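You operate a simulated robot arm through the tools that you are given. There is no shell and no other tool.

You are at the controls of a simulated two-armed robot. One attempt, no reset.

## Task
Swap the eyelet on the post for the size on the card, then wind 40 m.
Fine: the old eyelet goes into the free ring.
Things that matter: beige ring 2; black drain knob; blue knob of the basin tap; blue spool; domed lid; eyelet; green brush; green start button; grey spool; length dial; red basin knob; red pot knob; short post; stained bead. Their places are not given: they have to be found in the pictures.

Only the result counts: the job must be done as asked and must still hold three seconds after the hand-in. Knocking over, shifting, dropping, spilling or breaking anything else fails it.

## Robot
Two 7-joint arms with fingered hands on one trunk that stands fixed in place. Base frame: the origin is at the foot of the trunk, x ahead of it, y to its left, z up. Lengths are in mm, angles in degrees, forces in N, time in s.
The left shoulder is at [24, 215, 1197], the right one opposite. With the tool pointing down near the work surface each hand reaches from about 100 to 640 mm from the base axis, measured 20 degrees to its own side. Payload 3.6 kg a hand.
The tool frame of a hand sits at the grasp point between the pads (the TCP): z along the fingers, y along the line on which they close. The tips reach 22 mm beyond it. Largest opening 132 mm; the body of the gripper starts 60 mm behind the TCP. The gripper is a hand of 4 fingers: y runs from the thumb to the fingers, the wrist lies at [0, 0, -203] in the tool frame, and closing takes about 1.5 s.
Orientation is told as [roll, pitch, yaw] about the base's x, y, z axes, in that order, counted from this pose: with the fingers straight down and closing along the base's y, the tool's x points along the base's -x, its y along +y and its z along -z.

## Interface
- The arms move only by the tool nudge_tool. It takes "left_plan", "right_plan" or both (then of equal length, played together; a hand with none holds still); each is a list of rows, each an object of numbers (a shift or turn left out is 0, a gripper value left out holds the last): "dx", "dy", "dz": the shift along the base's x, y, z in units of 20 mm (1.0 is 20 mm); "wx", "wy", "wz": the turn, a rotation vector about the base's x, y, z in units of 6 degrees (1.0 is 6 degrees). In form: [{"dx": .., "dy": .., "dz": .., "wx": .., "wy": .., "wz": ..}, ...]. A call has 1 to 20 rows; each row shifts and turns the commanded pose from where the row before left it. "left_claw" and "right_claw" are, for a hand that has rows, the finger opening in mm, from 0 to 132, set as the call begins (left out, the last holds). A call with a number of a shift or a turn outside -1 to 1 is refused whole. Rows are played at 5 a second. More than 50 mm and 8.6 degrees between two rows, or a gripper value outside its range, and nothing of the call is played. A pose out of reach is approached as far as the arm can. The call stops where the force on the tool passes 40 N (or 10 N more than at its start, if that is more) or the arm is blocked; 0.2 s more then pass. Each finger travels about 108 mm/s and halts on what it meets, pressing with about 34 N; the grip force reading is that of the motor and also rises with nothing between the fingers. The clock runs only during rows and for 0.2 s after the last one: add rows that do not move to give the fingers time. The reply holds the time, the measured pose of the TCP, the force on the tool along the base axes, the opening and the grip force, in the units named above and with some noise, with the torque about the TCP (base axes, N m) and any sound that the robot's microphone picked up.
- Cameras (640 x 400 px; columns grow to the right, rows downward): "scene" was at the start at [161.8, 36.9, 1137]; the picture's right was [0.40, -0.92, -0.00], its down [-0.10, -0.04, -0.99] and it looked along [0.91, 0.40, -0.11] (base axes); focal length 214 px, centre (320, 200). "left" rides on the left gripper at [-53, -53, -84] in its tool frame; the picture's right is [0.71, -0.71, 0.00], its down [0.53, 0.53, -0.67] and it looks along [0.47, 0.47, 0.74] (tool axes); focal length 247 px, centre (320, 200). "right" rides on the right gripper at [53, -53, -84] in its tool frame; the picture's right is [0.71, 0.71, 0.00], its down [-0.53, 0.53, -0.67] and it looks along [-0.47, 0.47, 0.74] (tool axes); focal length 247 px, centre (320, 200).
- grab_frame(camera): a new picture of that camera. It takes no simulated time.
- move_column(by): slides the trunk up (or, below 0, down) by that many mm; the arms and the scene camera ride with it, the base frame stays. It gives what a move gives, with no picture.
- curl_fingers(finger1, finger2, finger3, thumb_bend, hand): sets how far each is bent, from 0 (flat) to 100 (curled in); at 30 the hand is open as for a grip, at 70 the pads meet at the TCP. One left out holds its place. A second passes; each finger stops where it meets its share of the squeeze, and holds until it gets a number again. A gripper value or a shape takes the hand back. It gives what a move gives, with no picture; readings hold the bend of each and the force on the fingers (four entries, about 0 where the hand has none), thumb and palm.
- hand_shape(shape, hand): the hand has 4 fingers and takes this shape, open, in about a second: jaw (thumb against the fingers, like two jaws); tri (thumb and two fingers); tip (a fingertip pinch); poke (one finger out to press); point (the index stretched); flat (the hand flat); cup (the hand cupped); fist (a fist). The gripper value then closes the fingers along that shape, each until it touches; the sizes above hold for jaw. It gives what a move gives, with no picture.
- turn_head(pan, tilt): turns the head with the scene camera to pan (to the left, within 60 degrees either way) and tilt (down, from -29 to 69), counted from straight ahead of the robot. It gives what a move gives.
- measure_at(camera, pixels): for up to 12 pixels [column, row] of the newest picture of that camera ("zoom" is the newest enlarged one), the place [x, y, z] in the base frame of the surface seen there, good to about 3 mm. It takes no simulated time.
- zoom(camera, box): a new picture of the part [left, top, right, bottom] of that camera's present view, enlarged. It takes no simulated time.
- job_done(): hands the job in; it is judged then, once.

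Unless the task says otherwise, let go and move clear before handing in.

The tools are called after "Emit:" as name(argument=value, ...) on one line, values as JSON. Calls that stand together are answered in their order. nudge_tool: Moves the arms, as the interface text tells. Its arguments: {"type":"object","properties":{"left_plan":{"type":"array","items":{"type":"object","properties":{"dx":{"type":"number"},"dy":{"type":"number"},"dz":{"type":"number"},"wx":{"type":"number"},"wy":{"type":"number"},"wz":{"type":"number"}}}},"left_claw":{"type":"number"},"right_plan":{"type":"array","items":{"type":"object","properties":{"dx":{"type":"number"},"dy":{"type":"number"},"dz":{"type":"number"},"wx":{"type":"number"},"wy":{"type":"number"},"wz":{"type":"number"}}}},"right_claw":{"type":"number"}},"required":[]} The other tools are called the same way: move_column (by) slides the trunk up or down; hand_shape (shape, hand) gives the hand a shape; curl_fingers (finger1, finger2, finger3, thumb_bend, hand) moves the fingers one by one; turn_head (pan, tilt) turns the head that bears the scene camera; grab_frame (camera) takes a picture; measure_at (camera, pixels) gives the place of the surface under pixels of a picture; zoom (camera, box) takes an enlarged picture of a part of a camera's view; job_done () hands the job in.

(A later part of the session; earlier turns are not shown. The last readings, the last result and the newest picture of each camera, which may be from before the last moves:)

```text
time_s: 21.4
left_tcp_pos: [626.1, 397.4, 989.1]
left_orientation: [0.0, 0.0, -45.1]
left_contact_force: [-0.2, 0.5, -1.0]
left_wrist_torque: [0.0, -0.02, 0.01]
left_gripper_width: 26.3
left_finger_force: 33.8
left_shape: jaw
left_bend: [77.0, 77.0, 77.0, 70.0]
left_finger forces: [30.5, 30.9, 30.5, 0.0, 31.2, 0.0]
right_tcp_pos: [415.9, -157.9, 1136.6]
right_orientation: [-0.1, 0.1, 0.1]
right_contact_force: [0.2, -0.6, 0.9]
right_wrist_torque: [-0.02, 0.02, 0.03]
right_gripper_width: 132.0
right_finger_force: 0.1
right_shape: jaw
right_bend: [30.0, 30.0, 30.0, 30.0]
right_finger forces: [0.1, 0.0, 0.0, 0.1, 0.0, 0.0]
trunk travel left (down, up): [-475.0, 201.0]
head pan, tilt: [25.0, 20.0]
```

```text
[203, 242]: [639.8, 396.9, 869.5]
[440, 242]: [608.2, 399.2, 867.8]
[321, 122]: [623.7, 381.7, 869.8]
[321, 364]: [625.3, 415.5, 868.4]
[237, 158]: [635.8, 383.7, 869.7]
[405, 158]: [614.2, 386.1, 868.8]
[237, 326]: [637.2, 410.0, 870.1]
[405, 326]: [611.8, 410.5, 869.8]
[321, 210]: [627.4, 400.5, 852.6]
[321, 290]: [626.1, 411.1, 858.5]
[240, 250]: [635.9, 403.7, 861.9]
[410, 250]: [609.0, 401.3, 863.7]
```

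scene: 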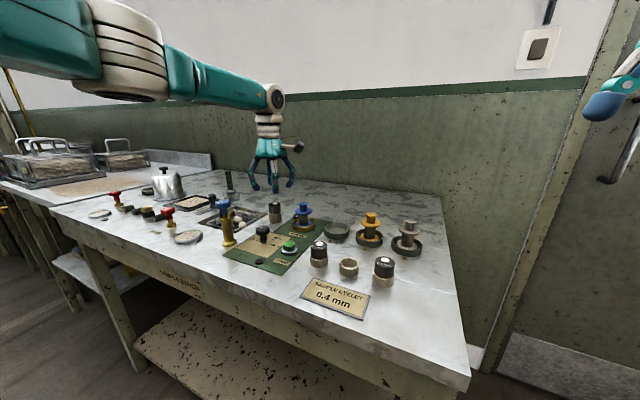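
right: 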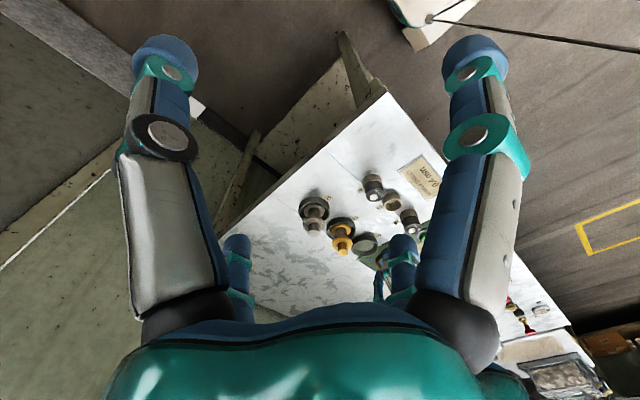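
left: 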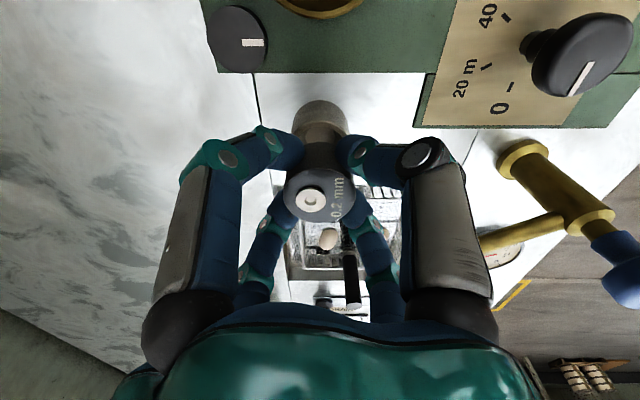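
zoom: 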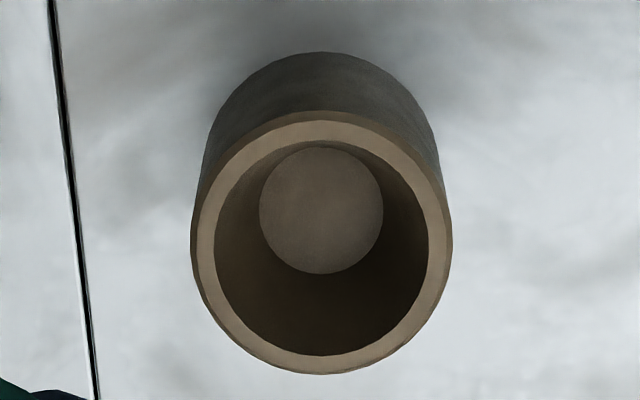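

The post's socket centre is (624.5, 398), rim z≈869, and ring 2's rim is 11 mm lower, so seating there should happen at TCP z≈883. I'll carry the old eyelet at z≈990 to above ring 2 at (500.2, 134).

Emit:
nudge_tool(left_plan=[{"dx": -0.4454, "dy": -0.9436}, {"dx": -0.4454, "dy": -0.9436}, {"dx": -0.4454, "dy": -0.9436}, {"dx": -0.4454, "dy": -0.9436}, {"dx": -0.4454, "dy": -0.9436}, {"dx": -0.4454, "dy": -0.9436}, {"dx": -0.4454, "dy": -0.9436}, {"dx": -0.4454, "dy": -0.9436}, {"dx": -0.4454, "dy": -0.9436}, {"dx": -0.4454, "dy": -0.9436}, {"dx": -0.4454, "dy": -0.9436}, {"dx": -0.4454, "dy": -0.9436}, {"dx": -0.4454, "dy": -0.9436}, {"dx": -0.4454, "dy": -0.9436}, {}, {}])

Emit:
grab_frame(camera="left")

Emit:
grab_frame(camera="scene")

```text
time_s: 24.8
left_tcp_pos: [500.9, 133.8, 990.3]
left_orientation: [0.0, -0.1, -45.1]
left_contact_force: [0.0, 0.0, 0.2]
left_wrist_torque: [-0.05, 0.0, 0.0]
left_gripper_width: 25.9
left_finger_force: 34.0
left_shape: jaw
left_bend: [77.0, 77.0, 77.0, 70.0]
left_finger forces: [30.5, 31.0, 30.6, 0.1, 31.3, 0.1]
right_tcp_pos: [417.0, -155.7, 1134.9]
right_orientation: [0.0, 0.1, 0.0]
right_contact_force: [-0.6, -1.1, -1.1]
right_wrist_torque: [-0.05, 0.05, 0.01]
right_gripper_width: 131.9
right_finger_force: 0.1
right_shape: jaw
right_bend: [30.0, 30.0, 30.0, 30.0]
right_finger forces: [0.1, 0.0, 0.0, 0.0, 0.0, 0.0]
trunk travel left (down, up): [-475.0, 201.0]
head pan, tilt: [25.0, 20.0]
```

```text
taken
```

left: 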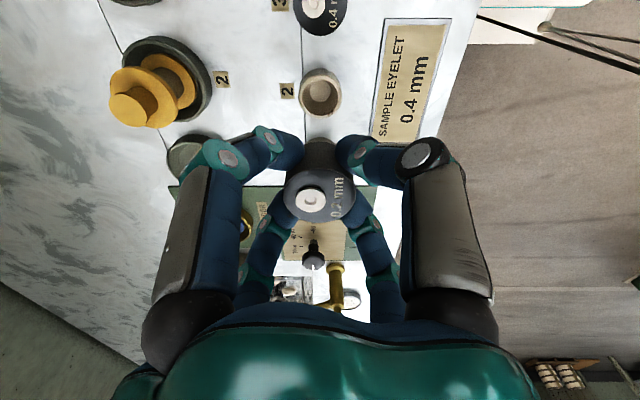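

```text
taken
```

scene: 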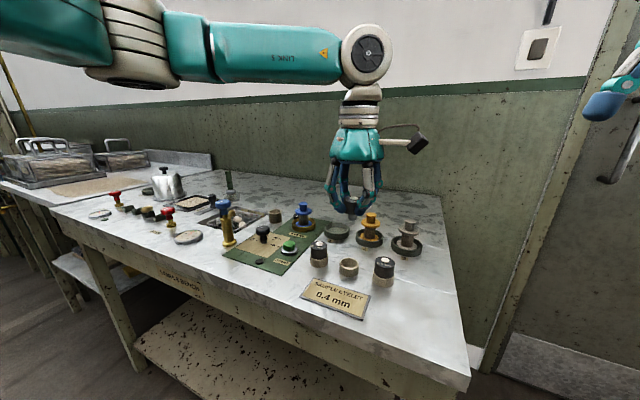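

Ring 2 is visible at (320,92) between the hand and the "2" label. I'll zoom to determine its centre row and column precisely for alignment.

Emit:
zoom(camera="left", box=[280, 60, 360, 130])

Emit:
measure_at(camera="left", pixels=[[302, 92], [339, 92], [320, 72], [320, 112], [308, 78], [334, 78], [308, 107], [334, 107]])

```text
5.71 times, centred on (320, 95) of left
```

zoom: 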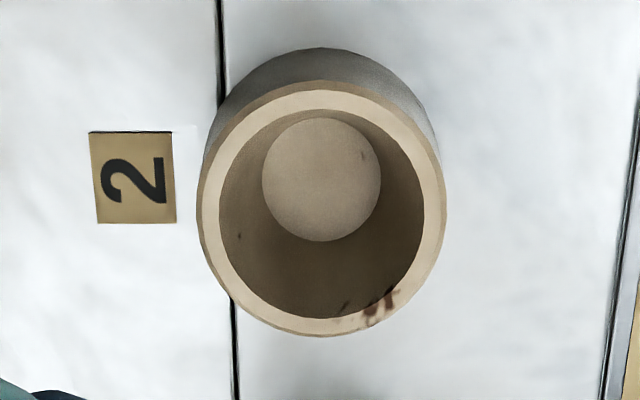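

```text
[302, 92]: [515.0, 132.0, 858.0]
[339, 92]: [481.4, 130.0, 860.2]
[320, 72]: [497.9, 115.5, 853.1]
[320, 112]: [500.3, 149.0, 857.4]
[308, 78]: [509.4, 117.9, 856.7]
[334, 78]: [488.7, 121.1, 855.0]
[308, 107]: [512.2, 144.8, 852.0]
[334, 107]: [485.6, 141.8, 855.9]
```

The ring's centre is at column 320.4, row 96.5, aligned to within about 1 mm. I'll descend over ring 2 to z≈893, above seating, and check.

Emit:
nudge_tool(left_plan=[{"dy": -0.03, "dz": -0.9}, {"dz": -0.9}, {"dz": -0.9}, {"dz": -0.9}, {"dz": -0.7}, {"dz": -0.5}, {}])

Emit:
grab_frame(camera="left")

Emit:
zoom(camera="scene", box=[290, 190, 410, 290])

```text
time_s: 26.4
left_tcp_pos: [502.6, 133.6, 892.8]
left_orientation: [0.0, 0.0, -45.0]
left_contact_force: [-0.2, 0.8, -0.7]
left_wrist_torque: [0.02, 0.01, -0.02]
left_gripper_width: 26.1
left_finger_force: 33.9
left_shape: jaw
left_bend: [77.0, 77.0, 77.0, 70.0]
left_finger forces: [30.5, 31.0, 30.6, 0.0, 31.1, 0.0]
right_tcp_pos: [417.0, -155.4, 1137.0]
right_orientation: [0.1, 0.1, 0.0]
right_contact_force: [-0.2, 0.3, -1.4]
right_wrist_torque: [-0.01, -0.02, -0.03]
right_gripper_width: 132.0
right_finger_force: 0.0
right_shape: jaw
right_bend: [30.0, 30.0, 30.0, 30.0]
right_finger forces: [0.0, 0.1, 0.0, 0.0, 0.0, 0.0]
trunk travel left (down, up): [-475.0, 201.0]
head pan, tilt: [25.0, 20.0]
```

```text
taken
```

left: 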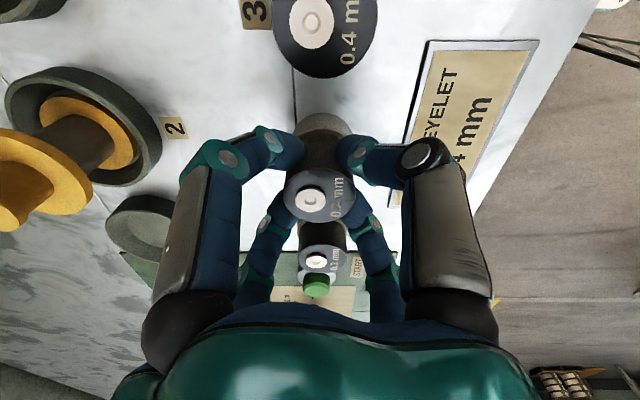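

```text
4.00 times, centred on (350, 240) of scene
```

zoom: 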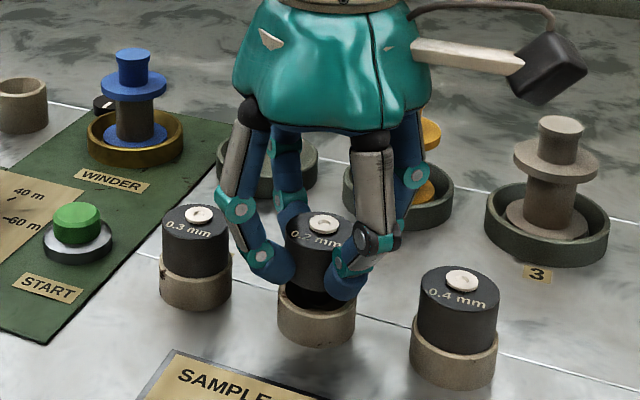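

The pin is entering ring 2 with clearance to the neighbours. I'll lower slowly another 8 mm.

Emit:
nudge_tool(left_plan=[{"dz": -0.1}, {"dz": -0.1}, {"dz": -0.1}, {"dz": -0.1}, {}])

Emit:
zoom(camera="scene", box=[290, 190, 410, 290])

```text
time_s: 27.6
left_tcp_pos: [500.3, 134.8, 885.8]
left_orientation: [0.0, 0.1, -45.2]
left_contact_force: [0.5, 0.4, -0.5]
left_wrist_torque: [-0.03, -0.03, 0.01]
left_gripper_width: 26.3
left_finger_force: 33.8
left_shape: jaw
left_bend: [77.0, 77.0, 77.0, 70.0]
left_finger forces: [30.6, 31.0, 30.6, 0.1, 31.1, 0.1]
right_tcp_pos: [417.2, -156.3, 1135.6]
right_orientation: [0.0, 0.1, -0.1]
right_contact_force: [-0.3, -0.1, -0.3]
right_wrist_torque: [0.02, -0.01, 0.04]
right_gripper_width: 131.8
right_finger_force: 0.0
right_shape: jaw
right_bend: [30.0, 30.0, 30.0, 30.0]
right_finger forces: [0.1, 0.0, 0.0, 0.1, 0.0, 0.1]
trunk travel left (down, up): [-475.0, 201.0]
head pan, tilt: [25.0, 20.0]
```

```text
4.00 times, centred on (350, 240) of scene
```

zoom: 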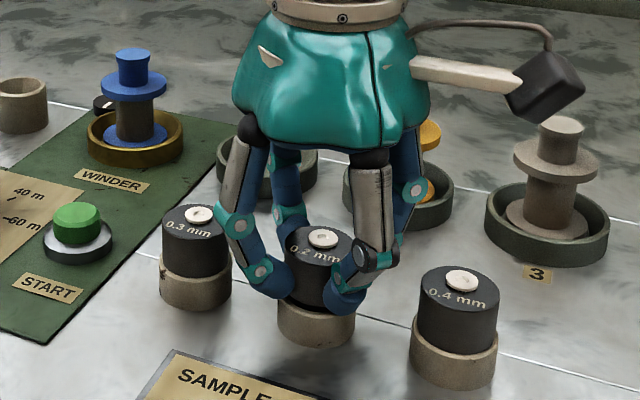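

There is no contact force yet and the body is nearly at the rim. I'll go down in 1 mm steps.

Emit:
nudge_tool(left_plan=[{"dz": -0.05}, {"dz": -0.05}, {}])

```text
time_s: 28.4
left_tcp_pos: [500.9, 134.0, 882.4]
left_orientation: [-0.1, 0.0, -45.1]
left_contact_force: [-0.4, 0.9, -0.2]
left_wrist_torque: [-0.01, -0.03, 0.0]
left_gripper_width: 26.3
left_finger_force: 33.8
left_shape: jaw
left_bend: [77.0, 77.0, 77.0, 70.0]
left_finger forces: [30.5, 31.0, 30.6, 0.0, 31.0, 0.0]
right_tcp_pos: [417.4, -156.2, 1135.7]
right_orientation: [0.0, 0.1, 0.0]
right_contact_force: [0.1, -0.8, -0.8]
right_wrist_torque: [0.02, -0.01, 0.02]
right_gripper_width: 131.9
right_finger_force: 0.0
right_shape: jaw
right_bend: [30.0, 30.0, 30.0, 30.0]
right_finger forces: [0.1, 0.0, 0.0, 0.0, 0.0, 0.0]
trunk travel left (down, up): [-475.0, 201.0]
head pan, tilt: [25.0, 20.0]
```

Emit:
nudge_tool(left_plan=[{"dz": -0.04}, {}])

Emit:
zoom(camera="scene", box=[310, 220, 390, 290])

```text
time_s: 29.0
left_tcp_pos: [502.0, 134.0, 881.9]
left_orientation: [0.1, 0.0, -45.1]
left_contact_force: [1.1, 0.0, 0.6]
left_wrist_torque: [0.01, 0.01, 0.0]
left_gripper_width: 26.5
left_finger_force: 33.8
left_shape: jaw
left_bend: [77.0, 77.0, 77.0, 70.0]
left_finger forces: [30.7, 31.0, 30.5, 0.1, 31.1, 0.1]
right_tcp_pos: [416.4, -155.3, 1135.9]
right_orientation: [0.0, 0.1, 0.0]
right_contact_force: [0.2, 0.5, 0.0]
right_wrist_torque: [0.03, -0.03, 0.01]
right_gripper_width: 131.8
right_finger_force: 0.0
right_shape: jaw
right_bend: [30.0, 30.0, 30.0, 30.0]
right_finger forces: [0.0, 0.1, 0.1, 0.1, 0.0, 0.0]
trunk travel left (down, up): [-475.0, 201.0]
head pan, tilt: [25.0, 20.0]
```

```text
5.71 times, centred on (350, 255) of scene
```

zoom: 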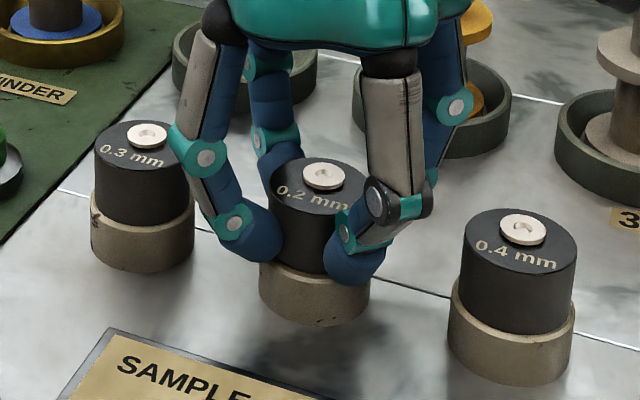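

The 0.2 mm eyelet's top lines up with its neighbours to within about 1 mm. I'll go down one more millimetre and look for contact.

Emit:
nudge_tool(left_plan=[{"dz": -0.04}, {}])

Emit:
nudge_tool(left_plan=[{"dz": -0.03}, {}])

```text
time_s: 29.6
left_tcp_pos: [500.5, 134.7, 881.8]
left_orientation: [0.0, 0.0, -45.1]
left_contact_force: [0.1, -0.3, 0.5]
left_wrist_torque: [0.01, 0.0, -0.03]
left_gripper_width: 26.2
left_finger_force: 33.8
left_shape: jaw
left_bend: [77.0, 77.0, 77.0, 70.0]
left_finger forces: [30.6, 30.9, 30.7, 0.1, 31.2, 0.0]
right_tcp_pos: [417.3, -156.3, 1136.2]
right_orientation: [0.0, 0.1, 0.1]
right_contact_force: [-0.2, 0.7, 0.2]
right_wrist_torque: [0.03, 0.03, -0.02]
right_gripper_width: 131.8
right_finger_force: 0.0
right_shape: jaw
right_bend: [30.0, 30.0, 30.0, 30.0]
right_finger forces: [0.0, 0.0, 0.0, 0.0, 0.1, 0.0]
trunk travel left (down, up): [-475.0, 201.0]
head pan, tilt: [25.0, 20.0]
```

```text
time_s: 30.2
left_tcp_pos: [501.9, 134.5, 881.7]
left_orientation: [0.0, 0.0, -45.1]
left_contact_force: [-0.6, 1.0, 2.3]
left_wrist_torque: [-0.03, 0.06, -0.03]
left_gripper_width: 26.2
left_finger_force: 33.4
left_shape: jaw
left_bend: [77.0, 77.0, 77.0, 70.0]
left_finger forces: [30.7, 31.3, 31.1, 0.0, 31.6, 0.0]
right_tcp_pos: [417.3, -155.7, 1136.3]
right_orientation: [0.0, 0.2, 0.0]
right_contact_force: [0.4, 0.9, 0.0]
right_wrist_torque: [0.0, -0.01, 0.01]
right_gripper_width: 131.9
right_finger_force: 0.1
right_shape: jaw
right_bend: [30.0, 30.0, 30.0, 30.0]
right_finger forces: [0.1, 0.1, 0.1, 0.1, 0.1, 0.1]
trunk travel left (down, up): [-475.0, 201.0]
head pan, tilt: [25.0, 20.0]
```

Contact of 2.3 N shows the eyelet is seated. I'll open the fingers to 64 mm and check that it stays put.

Emit:
nudge_tool(left_plan=[{}, {}, {}, {}, {}, {}], left_claw=64)

Emit:
zoom(camera="scene", box=[310, 220, 390, 290])

Emit:
grab_frame(camera="left")

```text
time_s: 31.6
left_tcp_pos: [499.8, 135.3, 880.8]
left_orientation: [0.1, 0.0, -45.0]
left_contact_force: [-0.3, 0.1, 0.6]
left_wrist_torque: [0.03, 0.0, 0.01]
left_gripper_width: 63.8
left_finger_force: 0.0
left_shape: jaw
left_bend: [37.0, 37.0, 37.0, 70.0]
left_finger forces: [0.0, 0.0, 0.0, 0.0, 0.0, 0.1]
right_tcp_pos: [417.2, -155.8, 1137.0]
right_orientation: [0.0, 0.0, -0.1]
right_contact_force: [0.1, 0.6, 0.2]
right_wrist_torque: [0.01, 0.02, -0.01]
right_gripper_width: 131.9
right_finger_force: 0.0
right_shape: jaw
right_bend: [30.0, 30.0, 30.0, 30.0]
right_finger forces: [0.0, 0.0, 0.1, 0.0, 0.0, 0.1]
trunk travel left (down, up): [-475.0, 201.0]
head pan, tilt: [25.0, 20.0]
```

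```text
5.71 times, centred on (350, 255) of scene
```

zoom: 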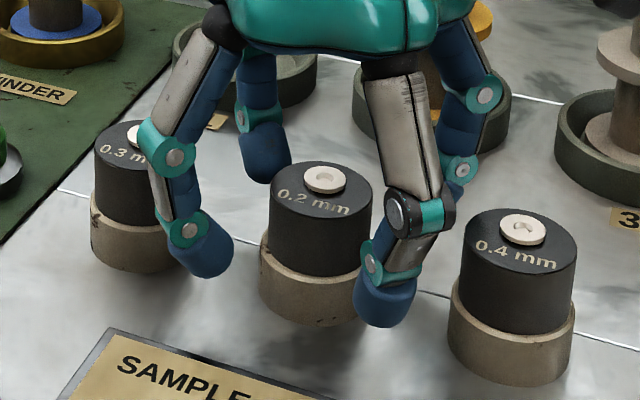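

```text
taken
```

left: 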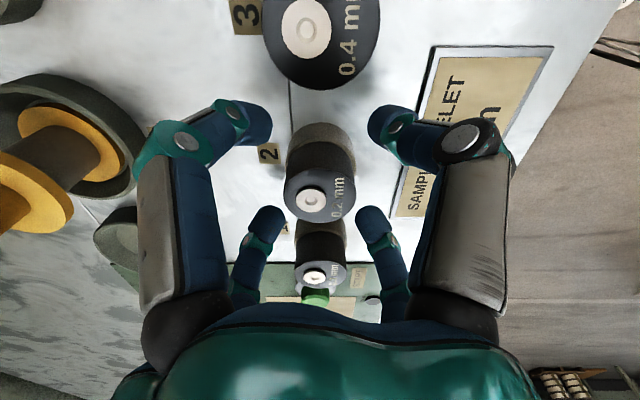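

The 0.2 mm eyelet stands in ring 2, released cleanly. I'll rise 80 mm and move over the 0.4 mm eyelet at (500.3, 69.8), then verify.

Emit:
nudge_tool(left_plan=[{"dz": 0.5}, {"dz": 0.8}, {"dz": 0.9}, {"dz": 0.9}, {"dz": 0.9}, {"dy": -0.8, "dx": -0.01}, {"dy": -0.8, "dx": -0.01}, {"dy": -0.8, "dx": -0.01}, {"dy": -0.825, "dx": -0.01}, {}, {}])

Emit:
grab_frame(camera="left")

Emit:
zoom(camera="left", box=[270, 75, 370, 165])

Emit:
zoom(camera="scene", box=[310, 200, 430, 300])

```text
time_s: 34.0
left_tcp_pos: [501.1, 71.0, 962.4]
left_orientation: [0.0, 0.1, -45.1]
left_contact_force: [0.2, -0.1, 0.7]
left_wrist_torque: [-0.02, -0.01, 0.03]
left_gripper_width: 63.5
left_finger_force: 0.1
left_shape: jaw
left_bend: [37.0, 37.0, 37.0, 70.0]
left_finger forces: [0.1, 0.0, 0.0, 0.1, 0.0, 0.0]
right_tcp_pos: [416.5, -157.0, 1134.4]
right_orientation: [0.0, 0.1, 0.0]
right_contact_force: [0.1, -0.4, -0.4]
right_wrist_torque: [-0.01, 0.01, 0.01]
right_gripper_width: 131.9
right_finger_force: 0.1
right_shape: jaw
right_bend: [30.0, 30.0, 30.0, 30.0]
right_finger forces: [0.0, 0.0, 0.1, 0.0, 0.1, 0.1]
trunk travel left (down, up): [-475.0, 201.0]
head pan, tilt: [25.0, 20.0]
```

```text
taken
```

left: 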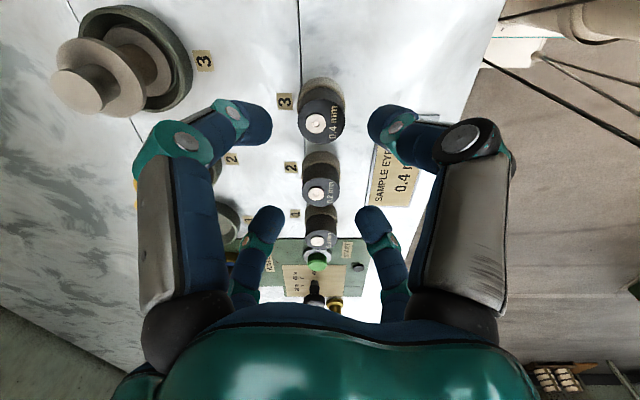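

```text
4.44 times, centred on (320, 120) of left
```

zoom: 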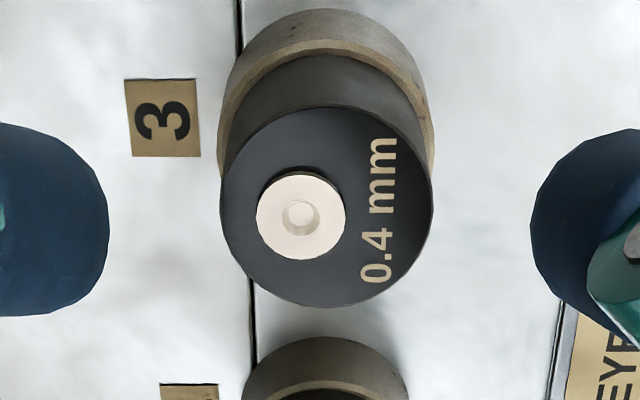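

```text
4.00 times, centred on (370, 250) of scene
```

zoom: 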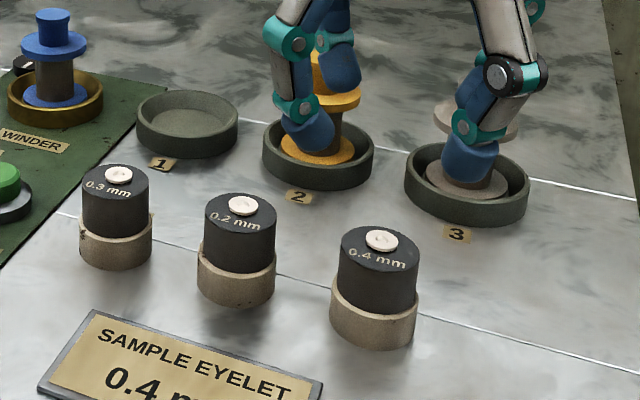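

The 0.4 mm eyelet is offset by about (−1, −1) mm from the hand's axis (pixel 321.6, 121.2). I'll correct that and descend to TCP z≈882.5 with the fingers open.

Emit:
nudge_tool(left_plan=[{"dx": -0.05, "dy": -0.05, "dz": -0.8}, {"dz": -0.8}, {"dz": -0.8}, {"dz": -0.8}, {"dz": -0.5}, {"dz": -0.23}, {}], left_claw=66)

Emit:
grab_frame(camera="left")

Emit:
zoom(camera="scene", box=[320, 210, 430, 300])

```text
time_s: 35.6
left_tcp_pos: [500.4, 68.0, 882.2]
left_orientation: [0.0, 0.0, -45.2]
left_contact_force: [0.2, -0.2, -0.5]
left_wrist_torque: [0.0, -0.02, 0.03]
left_gripper_width: 65.6
left_finger_force: 0.0
left_shape: jaw
left_bend: [36.0, 36.0, 36.0, 70.0]
left_finger forces: [0.1, 0.0, 0.0, 0.0, 0.1, 0.0]
right_tcp_pos: [416.8, -155.8, 1135.8]
right_orientation: [0.0, 0.1, 0.0]
right_contact_force: [0.3, -0.4, -1.1]
right_wrist_torque: [0.01, 0.03, -0.01]
right_gripper_width: 131.9
right_finger_force: 0.0
right_shape: jaw
right_bend: [30.0, 30.0, 30.0, 30.0]
right_finger forces: [0.0, 0.0, 0.0, 0.0, 0.0, 0.0]
trunk travel left (down, up): [-475.0, 201.0]
head pan, tilt: [25.0, 20.0]
```

```text
taken
```

left: 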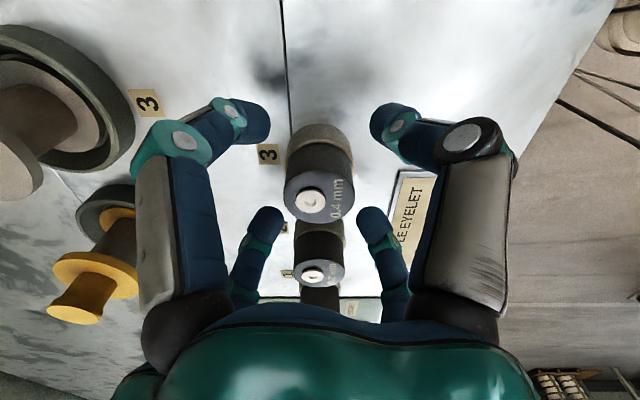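

```text
4.44 times, centred on (375, 255) of scene
```

zoom: 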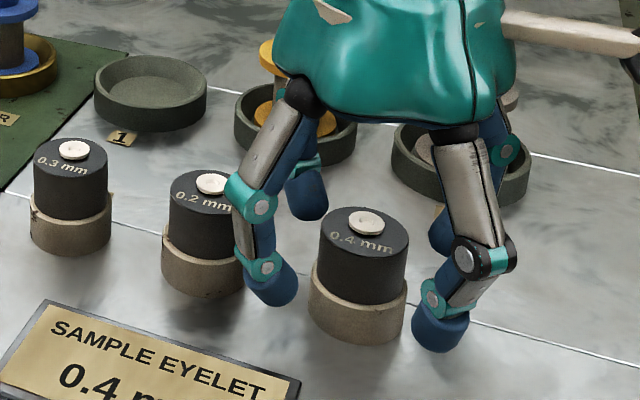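

The fingers stand evenly around the 0.4 mm eyelet and clear of the others. I'll close on it.

Emit:
nudge_tool(left_plan=[{}, {}, {}, {}, {}, {}, {}, {}], left_claw=22)

Emit:
zoom(camera="scene", box=[320, 210, 430, 300])

Emit:
grab_frame(camera="left")

```text
time_s: 37.4
left_tcp_pos: [499.4, 69.9, 883.3]
left_orientation: [0.0, 0.1, -45.1]
left_contact_force: [-1.3, 0.3, 0.1]
left_wrist_torque: [-0.01, -0.02, 0.02]
left_gripper_width: 26.0
left_finger_force: 33.7
left_shape: jaw
left_bend: [77.0, 77.0, 77.0, 70.0]
left_finger forces: [30.4, 30.9, 30.7, 0.0, 31.2, 0.0]
right_tcp_pos: [416.8, -155.4, 1135.0]
right_orientation: [0.0, 0.1, 0.0]
right_contact_force: [-1.1, -0.4, 0.0]
right_wrist_torque: [0.03, -0.02, 0.02]
right_gripper_width: 131.7
right_finger_force: 0.1
right_shape: jaw
right_bend: [30.0, 30.0, 30.0, 30.0]
right_finger forces: [0.1, 0.0, 0.0, 0.0, 0.1, 0.1]
trunk travel left (down, up): [-475.0, 201.0]
head pan, tilt: [25.0, 20.0]
```

```text
4.44 times, centred on (375, 255) of scene
```

zoom: 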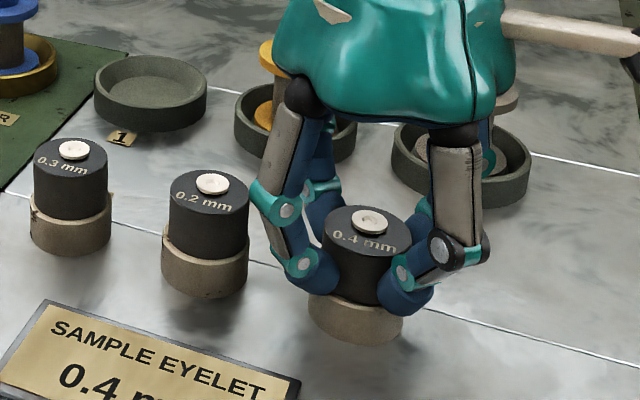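

```text
taken
```

left: 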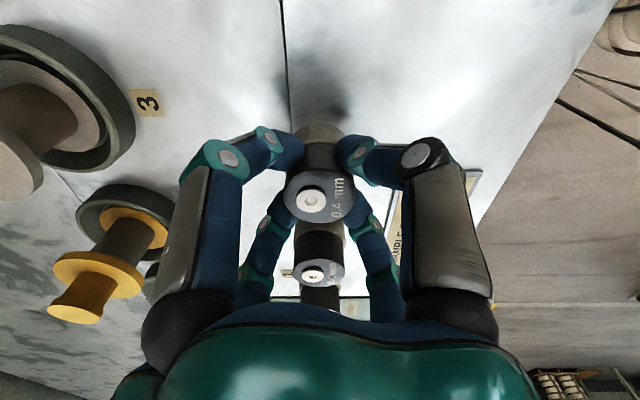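

The grip shows the same 26 mm opening and about 31 N per finger as before. I'll lift it slowly and then up to z≈990.

Emit:
nudge_tool(left_plan=[{"dz": 0.25}, {"dz": 0.25}, {"dz": 0.25}, {"dz": 0.25}, {"dz": 0.8}, {"dz": 0.9}, {"dz": 0.9}, {"dz": 0.9}, {"dz": 0.8}, {}])

Emit:
grab_frame(camera="left")

Emit:
zoom(camera="scene", box=[320, 180, 440, 290])

```text
time_s: 39.6
left_tcp_pos: [498.8, 67.2, 988.5]
left_orientation: [-0.1, 0.1, -45.2]
left_contact_force: [0.1, 0.5, 0.0]
left_wrist_torque: [0.04, -0.01, -0.02]
left_gripper_width: 25.8
left_finger_force: 33.6
left_shape: jaw
left_bend: [77.0, 77.0, 77.0, 70.0]
left_finger forces: [30.5, 31.0, 30.7, 0.1, 31.1, 0.1]
right_tcp_pos: [417.0, -156.3, 1136.0]
right_orientation: [0.0, 0.1, 0.0]
right_contact_force: [-0.1, -1.1, -0.8]
right_wrist_torque: [0.02, 0.02, 0.01]
right_gripper_width: 131.9
right_finger_force: 0.1
right_shape: jaw
right_bend: [30.0, 30.0, 30.0, 30.0]
right_finger forces: [0.1, 0.1, 0.0, 0.1, 0.0, 0.0]
trunk travel left (down, up): [-475.0, 201.0]
head pan, tilt: [25.0, 20.0]
```

```text
taken
```

left: 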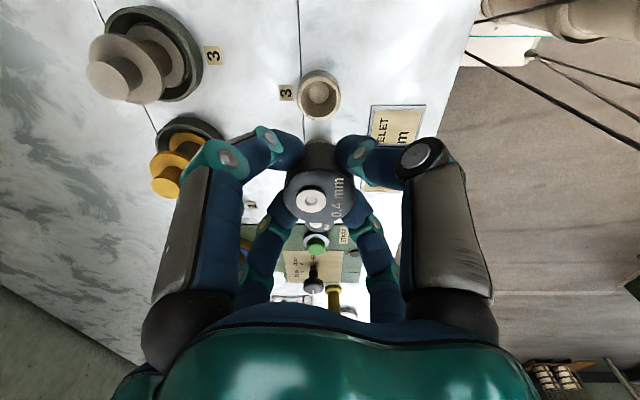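

```text
3.64 times, centred on (380, 235) of scene
```

zoom: 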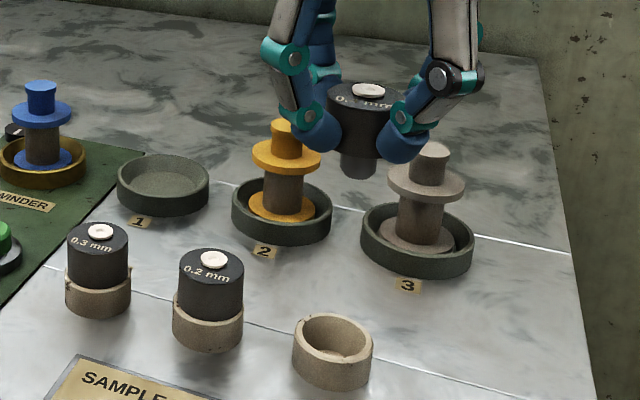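

The 0.4 mm eyelet is held level with its pin visible, and ring 3 is now empty. I'll carry it at z≈989 back to above the post.

Emit:
nudge_tool(left_plan=[{"dx": 0.3514, "dy": 0.9175}, {"dx": 0.3514, "dy": 0.9175}, {"dx": 0.3514, "dy": 0.9175}, {"dx": 0.3514, "dy": 0.9175}, {"dx": 0.3514, "dy": 0.9175}, {"dx": 0.3514, "dy": 0.9175}, {"dx": 0.3514, "dy": 0.9175}, {"dx": 0.3514, "dy": 0.9175}, {"dx": 0.3514, "dy": 0.9175}, {"dx": 0.3514, "dy": 0.9175}, {"dx": 0.3514, "dy": 0.9175}, {"dx": 0.3514, "dy": 0.9175}, {"dx": 0.3514, "dy": 0.9175}, {"dx": 0.3514, "dy": 0.9175}, {"dx": 0.3514, "dy": 0.9175}, {"dx": 0.3514, "dy": 0.9175}, {"dx": 0.3514, "dy": 0.9175}, {"dx": 0.3514, "dy": 0.9175}, {}, {}])

Emit:
zoom(camera="left", box=[280, 60, 360, 130])

Emit:
zoom(camera="scene", box=[225, 130, 325, 230])

```text
time_s: 43.8
left_tcp_pos: [626.5, 400.7, 987.9]
left_orientation: [-0.1, 0.0, -45.2]
left_contact_force: [0.0, -0.7, 0.1]
left_wrist_torque: [0.01, 0.0, -0.01]
left_gripper_width: 26.1
left_finger_force: 34.2
left_shape: jaw
left_bend: [77.0, 77.0, 77.0, 70.0]
left_finger forces: [30.6, 31.0, 30.6, 0.0, 31.2, 0.1]
right_tcp_pos: [418.4, -155.9, 1136.6]
right_orientation: [0.0, 0.1, 0.0]
right_contact_force: [0.5, -0.1, 0.3]
right_wrist_torque: [0.04, -0.03, -0.01]
right_gripper_width: 132.0
right_finger_force: 0.1
right_shape: jaw
right_bend: [30.0, 30.0, 30.0, 30.0]
right_finger forces: [0.0, 0.0, 0.0, 0.0, 0.0, 0.1]
trunk travel left (down, up): [-475.0, 201.0]
head pan, tilt: [25.0, 20.0]
```

```text
5.71 times, centred on (320, 95) of left
```

zoom: 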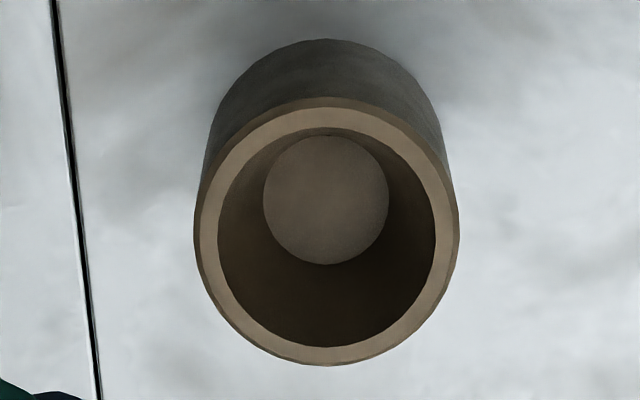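

```text
4.00 times, centred on (275, 180) of scene
```

zoom: 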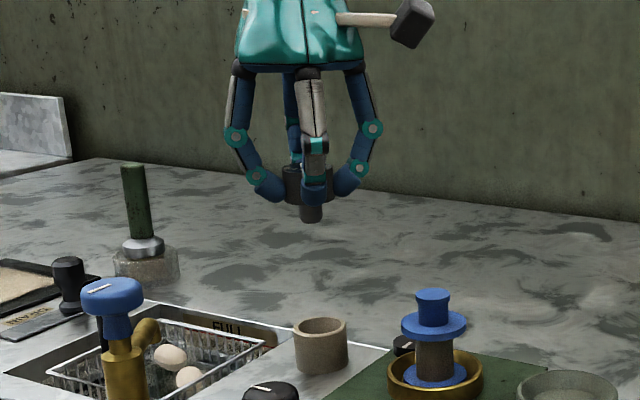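

The socket is at (321.2, 100.5) where alignment would be (320.2, 102.6), so I'm about 1 mm too far in x and 2 mm in y. I'll correct this and look again.

Emit:
nudge_tool(left_plan=[{"dx": -0.05, "dy": -0.1}, {}, {}])

Emit:
zoom(camera="left", box=[280, 60, 360, 130])

```text
time_s: 44.6
left_tcp_pos: [625.3, 398.1, 988.3]
left_orientation: [0.0, 0.0, -45.2]
left_contact_force: [0.2, -0.2, -1.5]
left_wrist_torque: [0.03, 0.03, 0.0]
left_gripper_width: 25.9
left_finger_force: 34.2
left_shape: jaw
left_bend: [77.0, 77.0, 77.0, 70.0]
left_finger forces: [30.4, 31.0, 30.6, 0.0, 31.2, 0.0]
right_tcp_pos: [417.0, -154.7, 1135.6]
right_orientation: [0.0, 0.2, 0.1]
right_contact_force: [0.1, 0.6, -0.5]
right_wrist_torque: [0.0, 0.0, 0.04]
right_gripper_width: 132.1
right_finger_force: 0.0
right_shape: jaw
right_bend: [30.0, 30.0, 30.0, 30.0]
right_finger forces: [0.1, 0.0, 0.0, 0.0, 0.1, 0.0]
trunk travel left (down, up): [-475.0, 201.0]
head pan, tilt: [25.0, 20.0]
```

```text
5.71 times, centred on (320, 95) of left
```

zoom: 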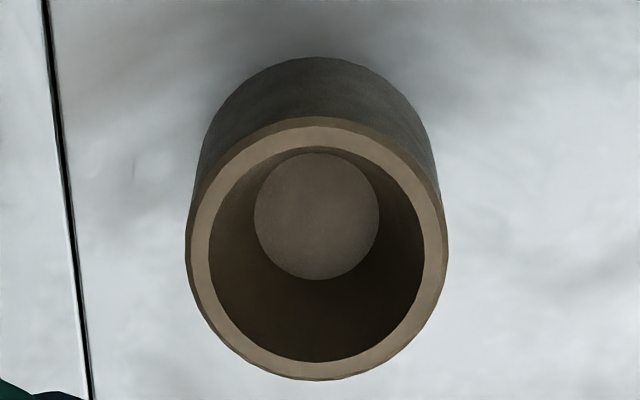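

The socket is now centred at (319.4, 103.4), within about 0.6 mm. I'll descend 84 mm, leaving about 10 mm to seat.

Emit:
nudge_tool(left_plan=[{"dz": -0.9}, {"dz": -0.9}, {"dz": -0.9}, {"dz": -0.8}, {"dz": -0.5}, {"dz": -0.2}, {}])

Emit:
zoom(camera="scene", box=[235, 160, 315, 230])

Emit:
grab_frame(camera="left")

```text
time_s: 46.2
left_tcp_pos: [624.6, 396.8, 904.9]
left_orientation: [0.0, 0.0, -45.1]
left_contact_force: [-0.4, 0.5, -0.1]
left_wrist_torque: [-0.02, 0.01, -0.01]
left_gripper_width: 25.9
left_finger_force: 34.3
left_shape: jaw
left_bend: [77.0, 77.0, 77.0, 70.0]
left_finger forces: [30.6, 31.0, 30.7, 0.1, 31.1, 0.1]
right_tcp_pos: [416.7, -155.9, 1136.4]
right_orientation: [-0.1, 0.0, -0.1]
right_contact_force: [0.3, 0.0, 0.1]
right_wrist_torque: [-0.03, -0.01, 0.0]
right_gripper_width: 131.9
right_finger_force: 0.0
right_shape: jaw
right_bend: [30.0, 30.0, 30.0, 30.0]
right_finger forces: [0.0, 0.0, 0.1, 0.0, 0.0, 0.0]
trunk travel left (down, up): [-475.0, 201.0]
head pan, tilt: [25.0, 20.0]
```

```text
5.71 times, centred on (275, 195) of scene
```

zoom: 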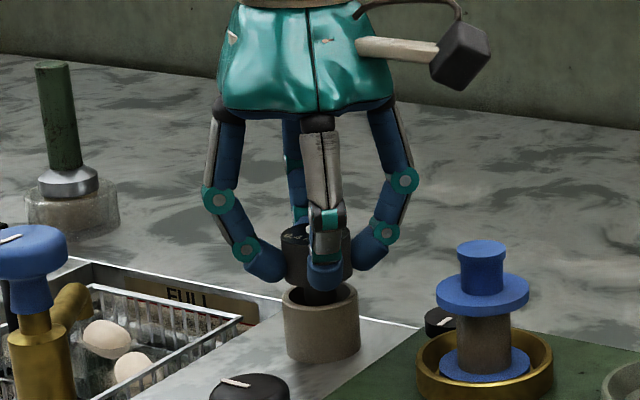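

```text
taken
```

left: 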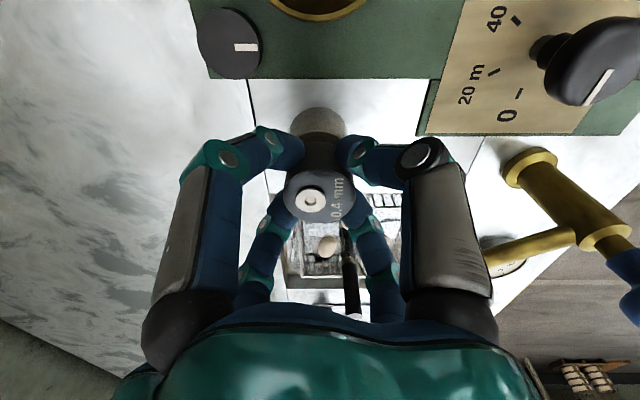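

The pin is entering the post's socket with near-zero force. I'll lower another 8 mm slowly.

Emit:
nudge_tool(left_plan=[{"dz": -0.1}, {"dz": -0.1}, {"dz": -0.1}, {"dz": -0.1}, {}])

Emit:
zoom(camera="scene", box=[235, 160, 315, 230])

```text
time_s: 47.4
left_tcp_pos: [623.4, 397.6, 896.0]
left_orientation: [-0.1, -0.1, -45.1]
left_contact_force: [0.0, 0.1, 0.7]
left_wrist_torque: [0.02, 0.01, 0.04]
left_gripper_width: 26.1
left_finger_force: 34.1
left_shape: jaw
left_bend: [77.0, 77.0, 77.0, 70.0]
left_finger forces: [30.4, 30.9, 30.7, 0.0, 31.0, 0.0]
right_tcp_pos: [417.5, -156.1, 1136.2]
right_orientation: [-0.1, 0.1, 0.0]
right_contact_force: [0.7, -0.1, 0.0]
right_wrist_torque: [0.02, -0.01, 0.04]
right_gripper_width: 131.9
right_finger_force: 0.0
right_shape: jaw
right_bend: [30.0, 30.0, 30.0, 30.0]
right_finger forces: [0.1, 0.1, 0.0, 0.0, 0.0, 0.1]
trunk travel left (down, up): [-475.0, 201.0]
head pan, tilt: [25.0, 20.0]
```

```text
5.71 times, centred on (275, 195) of scene
```

zoom: 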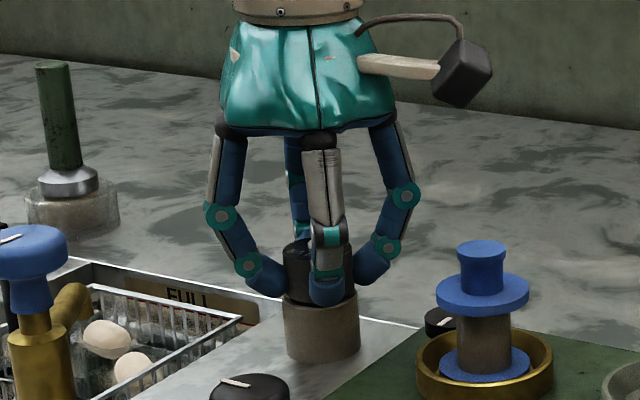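

No contact yet at z≈896. I'll continue in 1 mm steps.

Emit:
nudge_tool(left_plan=[{"dz": -0.05}, {"dz": -0.05}, {}])

Emit:
nudge_tool(left_plan=[{"dz": -0.04}, {}])

```text
time_s: 48.2
left_tcp_pos: [623.1, 397.1, 895.1]
left_orientation: [0.0, 0.0, -45.2]
left_contact_force: [0.9, 0.1, -0.2]
left_wrist_torque: [0.02, -0.02, 0.02]
left_gripper_width: 25.8
left_finger_force: 34.0
left_shape: jaw
left_bend: [77.0, 77.0, 77.0, 70.0]
left_finger forces: [30.6, 31.1, 30.7, 0.0, 31.2, 0.0]
right_tcp_pos: [417.2, -156.4, 1135.7]
right_orientation: [0.0, 0.1, 0.1]
right_contact_force: [0.6, 0.5, -0.2]
right_wrist_torque: [0.0, 0.01, 0.0]
right_gripper_width: 131.8
right_finger_force: 0.0
right_shape: jaw
right_bend: [30.0, 30.0, 30.0, 30.0]
right_finger forces: [0.0, 0.0, 0.0, 0.0, 0.0, 0.0]
trunk travel left (down, up): [-475.0, 201.0]
head pan, tilt: [25.0, 20.0]
```

```text
time_s: 48.8
left_tcp_pos: [623.1, 397.4, 893.6]
left_orientation: [0.0, 0.0, -45.1]
left_contact_force: [0.1, -0.2, 2.1]
left_wrist_torque: [-0.01, 0.05, -0.02]
left_gripper_width: 25.7
left_finger_force: 33.7
left_shape: jaw
left_bend: [77.0, 77.0, 77.0, 70.0]
left_finger forces: [30.6, 31.2, 30.8, 0.1, 31.6, 0.1]
right_tcp_pos: [416.0, -156.6, 1136.3]
right_orientation: [0.0, 0.1, 0.0]
right_contact_force: [0.0, 0.0, -0.5]
right_wrist_torque: [0.01, 0.0, 0.0]
right_gripper_width: 131.8
right_finger_force: 0.0
right_shape: jaw
right_bend: [30.0, 30.0, 30.0, 30.0]
right_finger forces: [0.0, 0.0, 0.0, 0.0, 0.0, 0.1]
trunk travel left (down, up): [-475.0, 201.0]
head pan, tilt: [25.0, 20.0]
```

Contact of 2.1 N at z≈893.6 matches the predicted seat. I'll open the fingers and check the eyelet on the post.

Emit:
nudge_tool(left_plan=[{}, {}, {}, {}, {}, {}], left_claw=66)

Emit:
zoom(camera="scene", box=[235, 160, 315, 230])

Emit:
grab_frame(camera="left")

```text
time_s: 50.2
left_tcp_pos: [623.6, 396.2, 893.2]
left_orientation: [0.0, 0.0, -45.1]
left_contact_force: [0.5, -0.3, 0.2]
left_wrist_torque: [-0.03, -0.01, -0.02]
left_gripper_width: 65.5
left_finger_force: 0.3
left_shape: jaw
left_bend: [36.0, 36.0, 36.0, 70.0]
left_finger forces: [0.0, 0.0, 0.0, 0.1, 0.0, 0.0]
right_tcp_pos: [417.4, -156.3, 1136.1]
right_orientation: [0.0, 0.1, 0.0]
right_contact_force: [0.1, -0.4, 0.0]
right_wrist_torque: [0.0, 0.02, 0.01]
right_gripper_width: 131.7
right_finger_force: 0.0
right_shape: jaw
right_bend: [30.0, 30.0, 30.0, 30.0]
right_finger forces: [0.0, 0.0, 0.0, 0.0, 0.0, 0.0]
trunk travel left (down, up): [-475.0, 201.0]
head pan, tilt: [25.0, 20.0]
```

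```text
5.71 times, centred on (275, 195) of scene
```

zoom: 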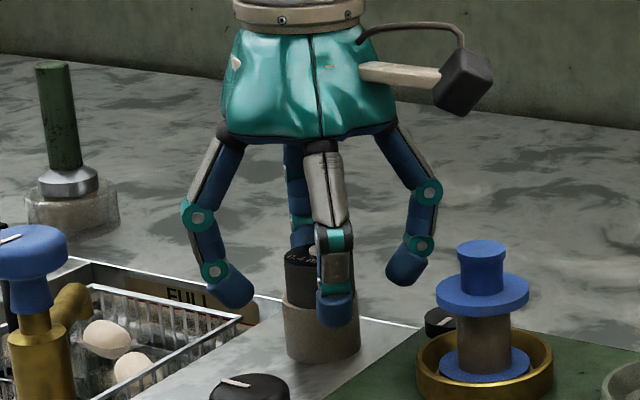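

```text
taken
```

left: 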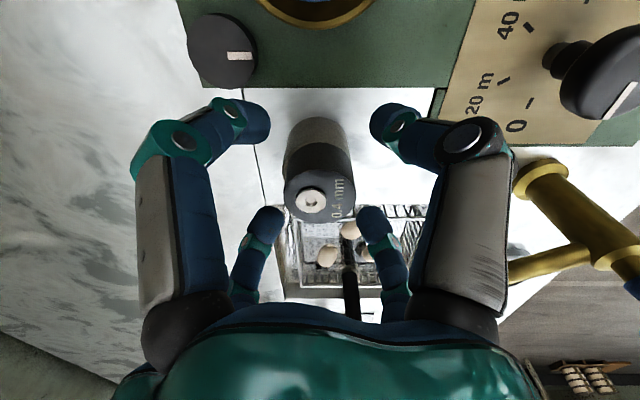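

The 0.4 mm eyelet now stands on the post. I'll rise straight up 80 mm and verify, then look at the dial.

Emit:
nudge_tool(left_plan=[{"dz": 0.5}, {"dz": 0.8}, {"dz": 0.9}, {"dz": 0.9}, {"dz": 0.9}, {}])

Emit:
grab_frame(camera="left")

Emit:
zoom(camera="left", box=[270, 75, 370, 165])

Emit:
zoom(camera="scene", box=[225, 170, 325, 270])

```text
time_s: 51.6
left_tcp_pos: [623.7, 398.7, 973.3]
left_orientation: [-0.1, -0.1, -45.1]
left_contact_force: [-0.4, -0.2, -0.2]
left_wrist_torque: [-0.02, -0.03, 0.0]
left_gripper_width: 65.4
left_finger_force: 0.0
left_shape: jaw
left_bend: [36.0, 36.0, 36.0, 70.0]
left_finger forces: [0.0, 0.1, 0.1, 0.0, 0.1, 0.0]
right_tcp_pos: [416.2, -156.3, 1135.7]
right_orientation: [0.0, 0.0, -0.1]
right_contact_force: [0.2, -0.1, 0.0]
right_wrist_torque: [0.01, 0.01, -0.02]
right_gripper_width: 132.2
right_finger_force: 0.0
right_shape: jaw
right_bend: [30.0, 30.0, 30.0, 30.0]
right_finger forces: [0.0, 0.1, 0.0, 0.0, 0.0, 0.0]
trunk travel left (down, up): [-475.0, 201.0]
head pan, tilt: [25.0, 20.0]
```

```text
taken
```

left: 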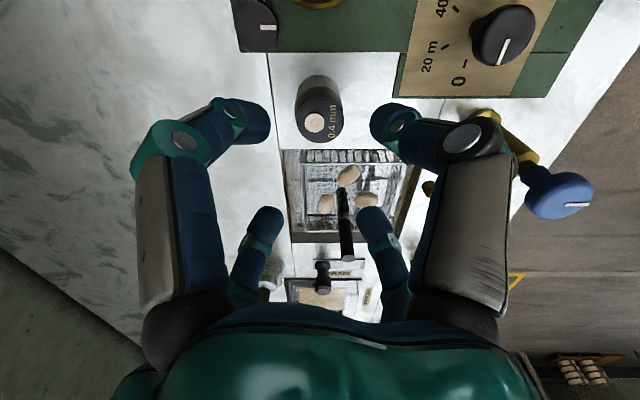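

```text
4.44 times, centred on (320, 120) of left
```

zoom: 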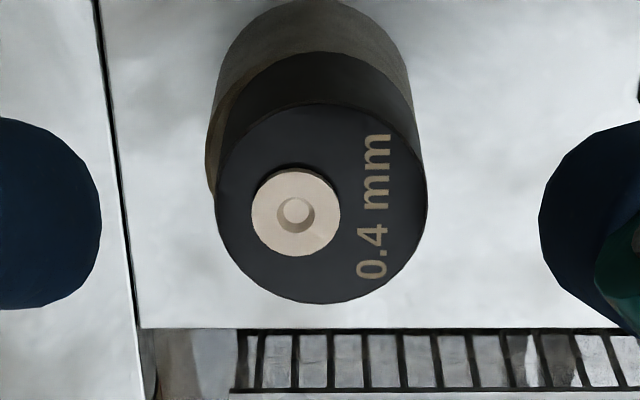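

```text
4.00 times, centred on (275, 220) of scene
```

zoom: 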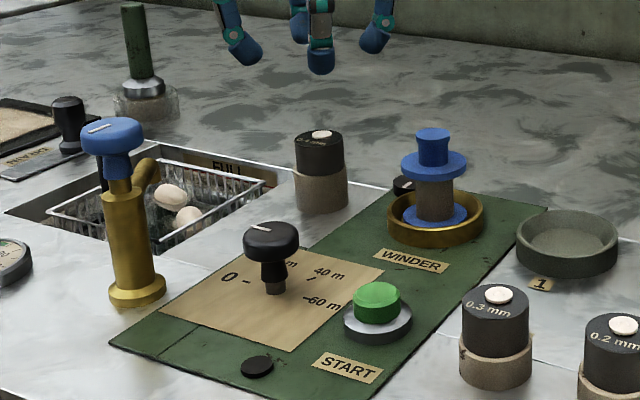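

The 0.4 mm eyelet is on the post but maybe 1–2 mm off centre (its rim shows on the left at zoom 205–216). I'll measure the top and the ring rim to check seat height and tilt.

Emit:
measure_at(camera="zoom", pixels=[[320, 240], [250, 290], [350, 320]])

Emit:
zoom(camera="left", box=[280, 60, 360, 150])

Emit:
measure_at(camera="zoom", pixels=[[322, 272], [222, 272], [420, 272], [322, 182], [322, 362], [250, 205], [392, 205], [250, 335], [392, 335], [300, 245], [212, 200], [330, 110]])

```text
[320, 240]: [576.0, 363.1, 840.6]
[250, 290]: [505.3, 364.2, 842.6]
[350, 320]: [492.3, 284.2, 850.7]
```

```text
4.44 times, centred on (320, 105) of left
```

zoom: 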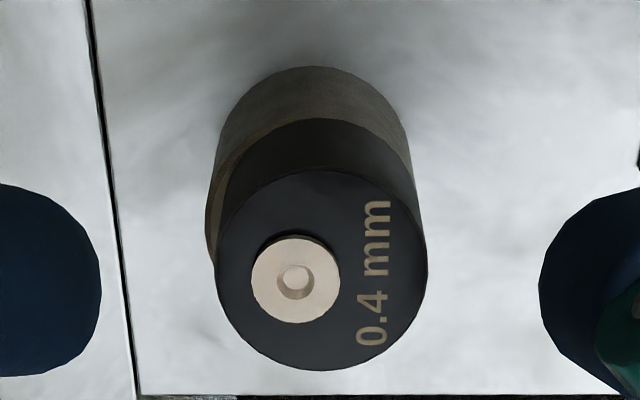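

```text
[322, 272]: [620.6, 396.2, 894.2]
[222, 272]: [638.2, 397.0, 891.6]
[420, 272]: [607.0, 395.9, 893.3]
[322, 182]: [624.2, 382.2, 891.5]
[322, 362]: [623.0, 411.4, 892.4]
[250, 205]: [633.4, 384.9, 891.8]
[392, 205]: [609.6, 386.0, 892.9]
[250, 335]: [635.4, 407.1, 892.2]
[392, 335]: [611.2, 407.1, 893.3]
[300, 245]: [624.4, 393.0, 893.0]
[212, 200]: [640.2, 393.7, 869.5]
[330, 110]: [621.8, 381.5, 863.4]
```

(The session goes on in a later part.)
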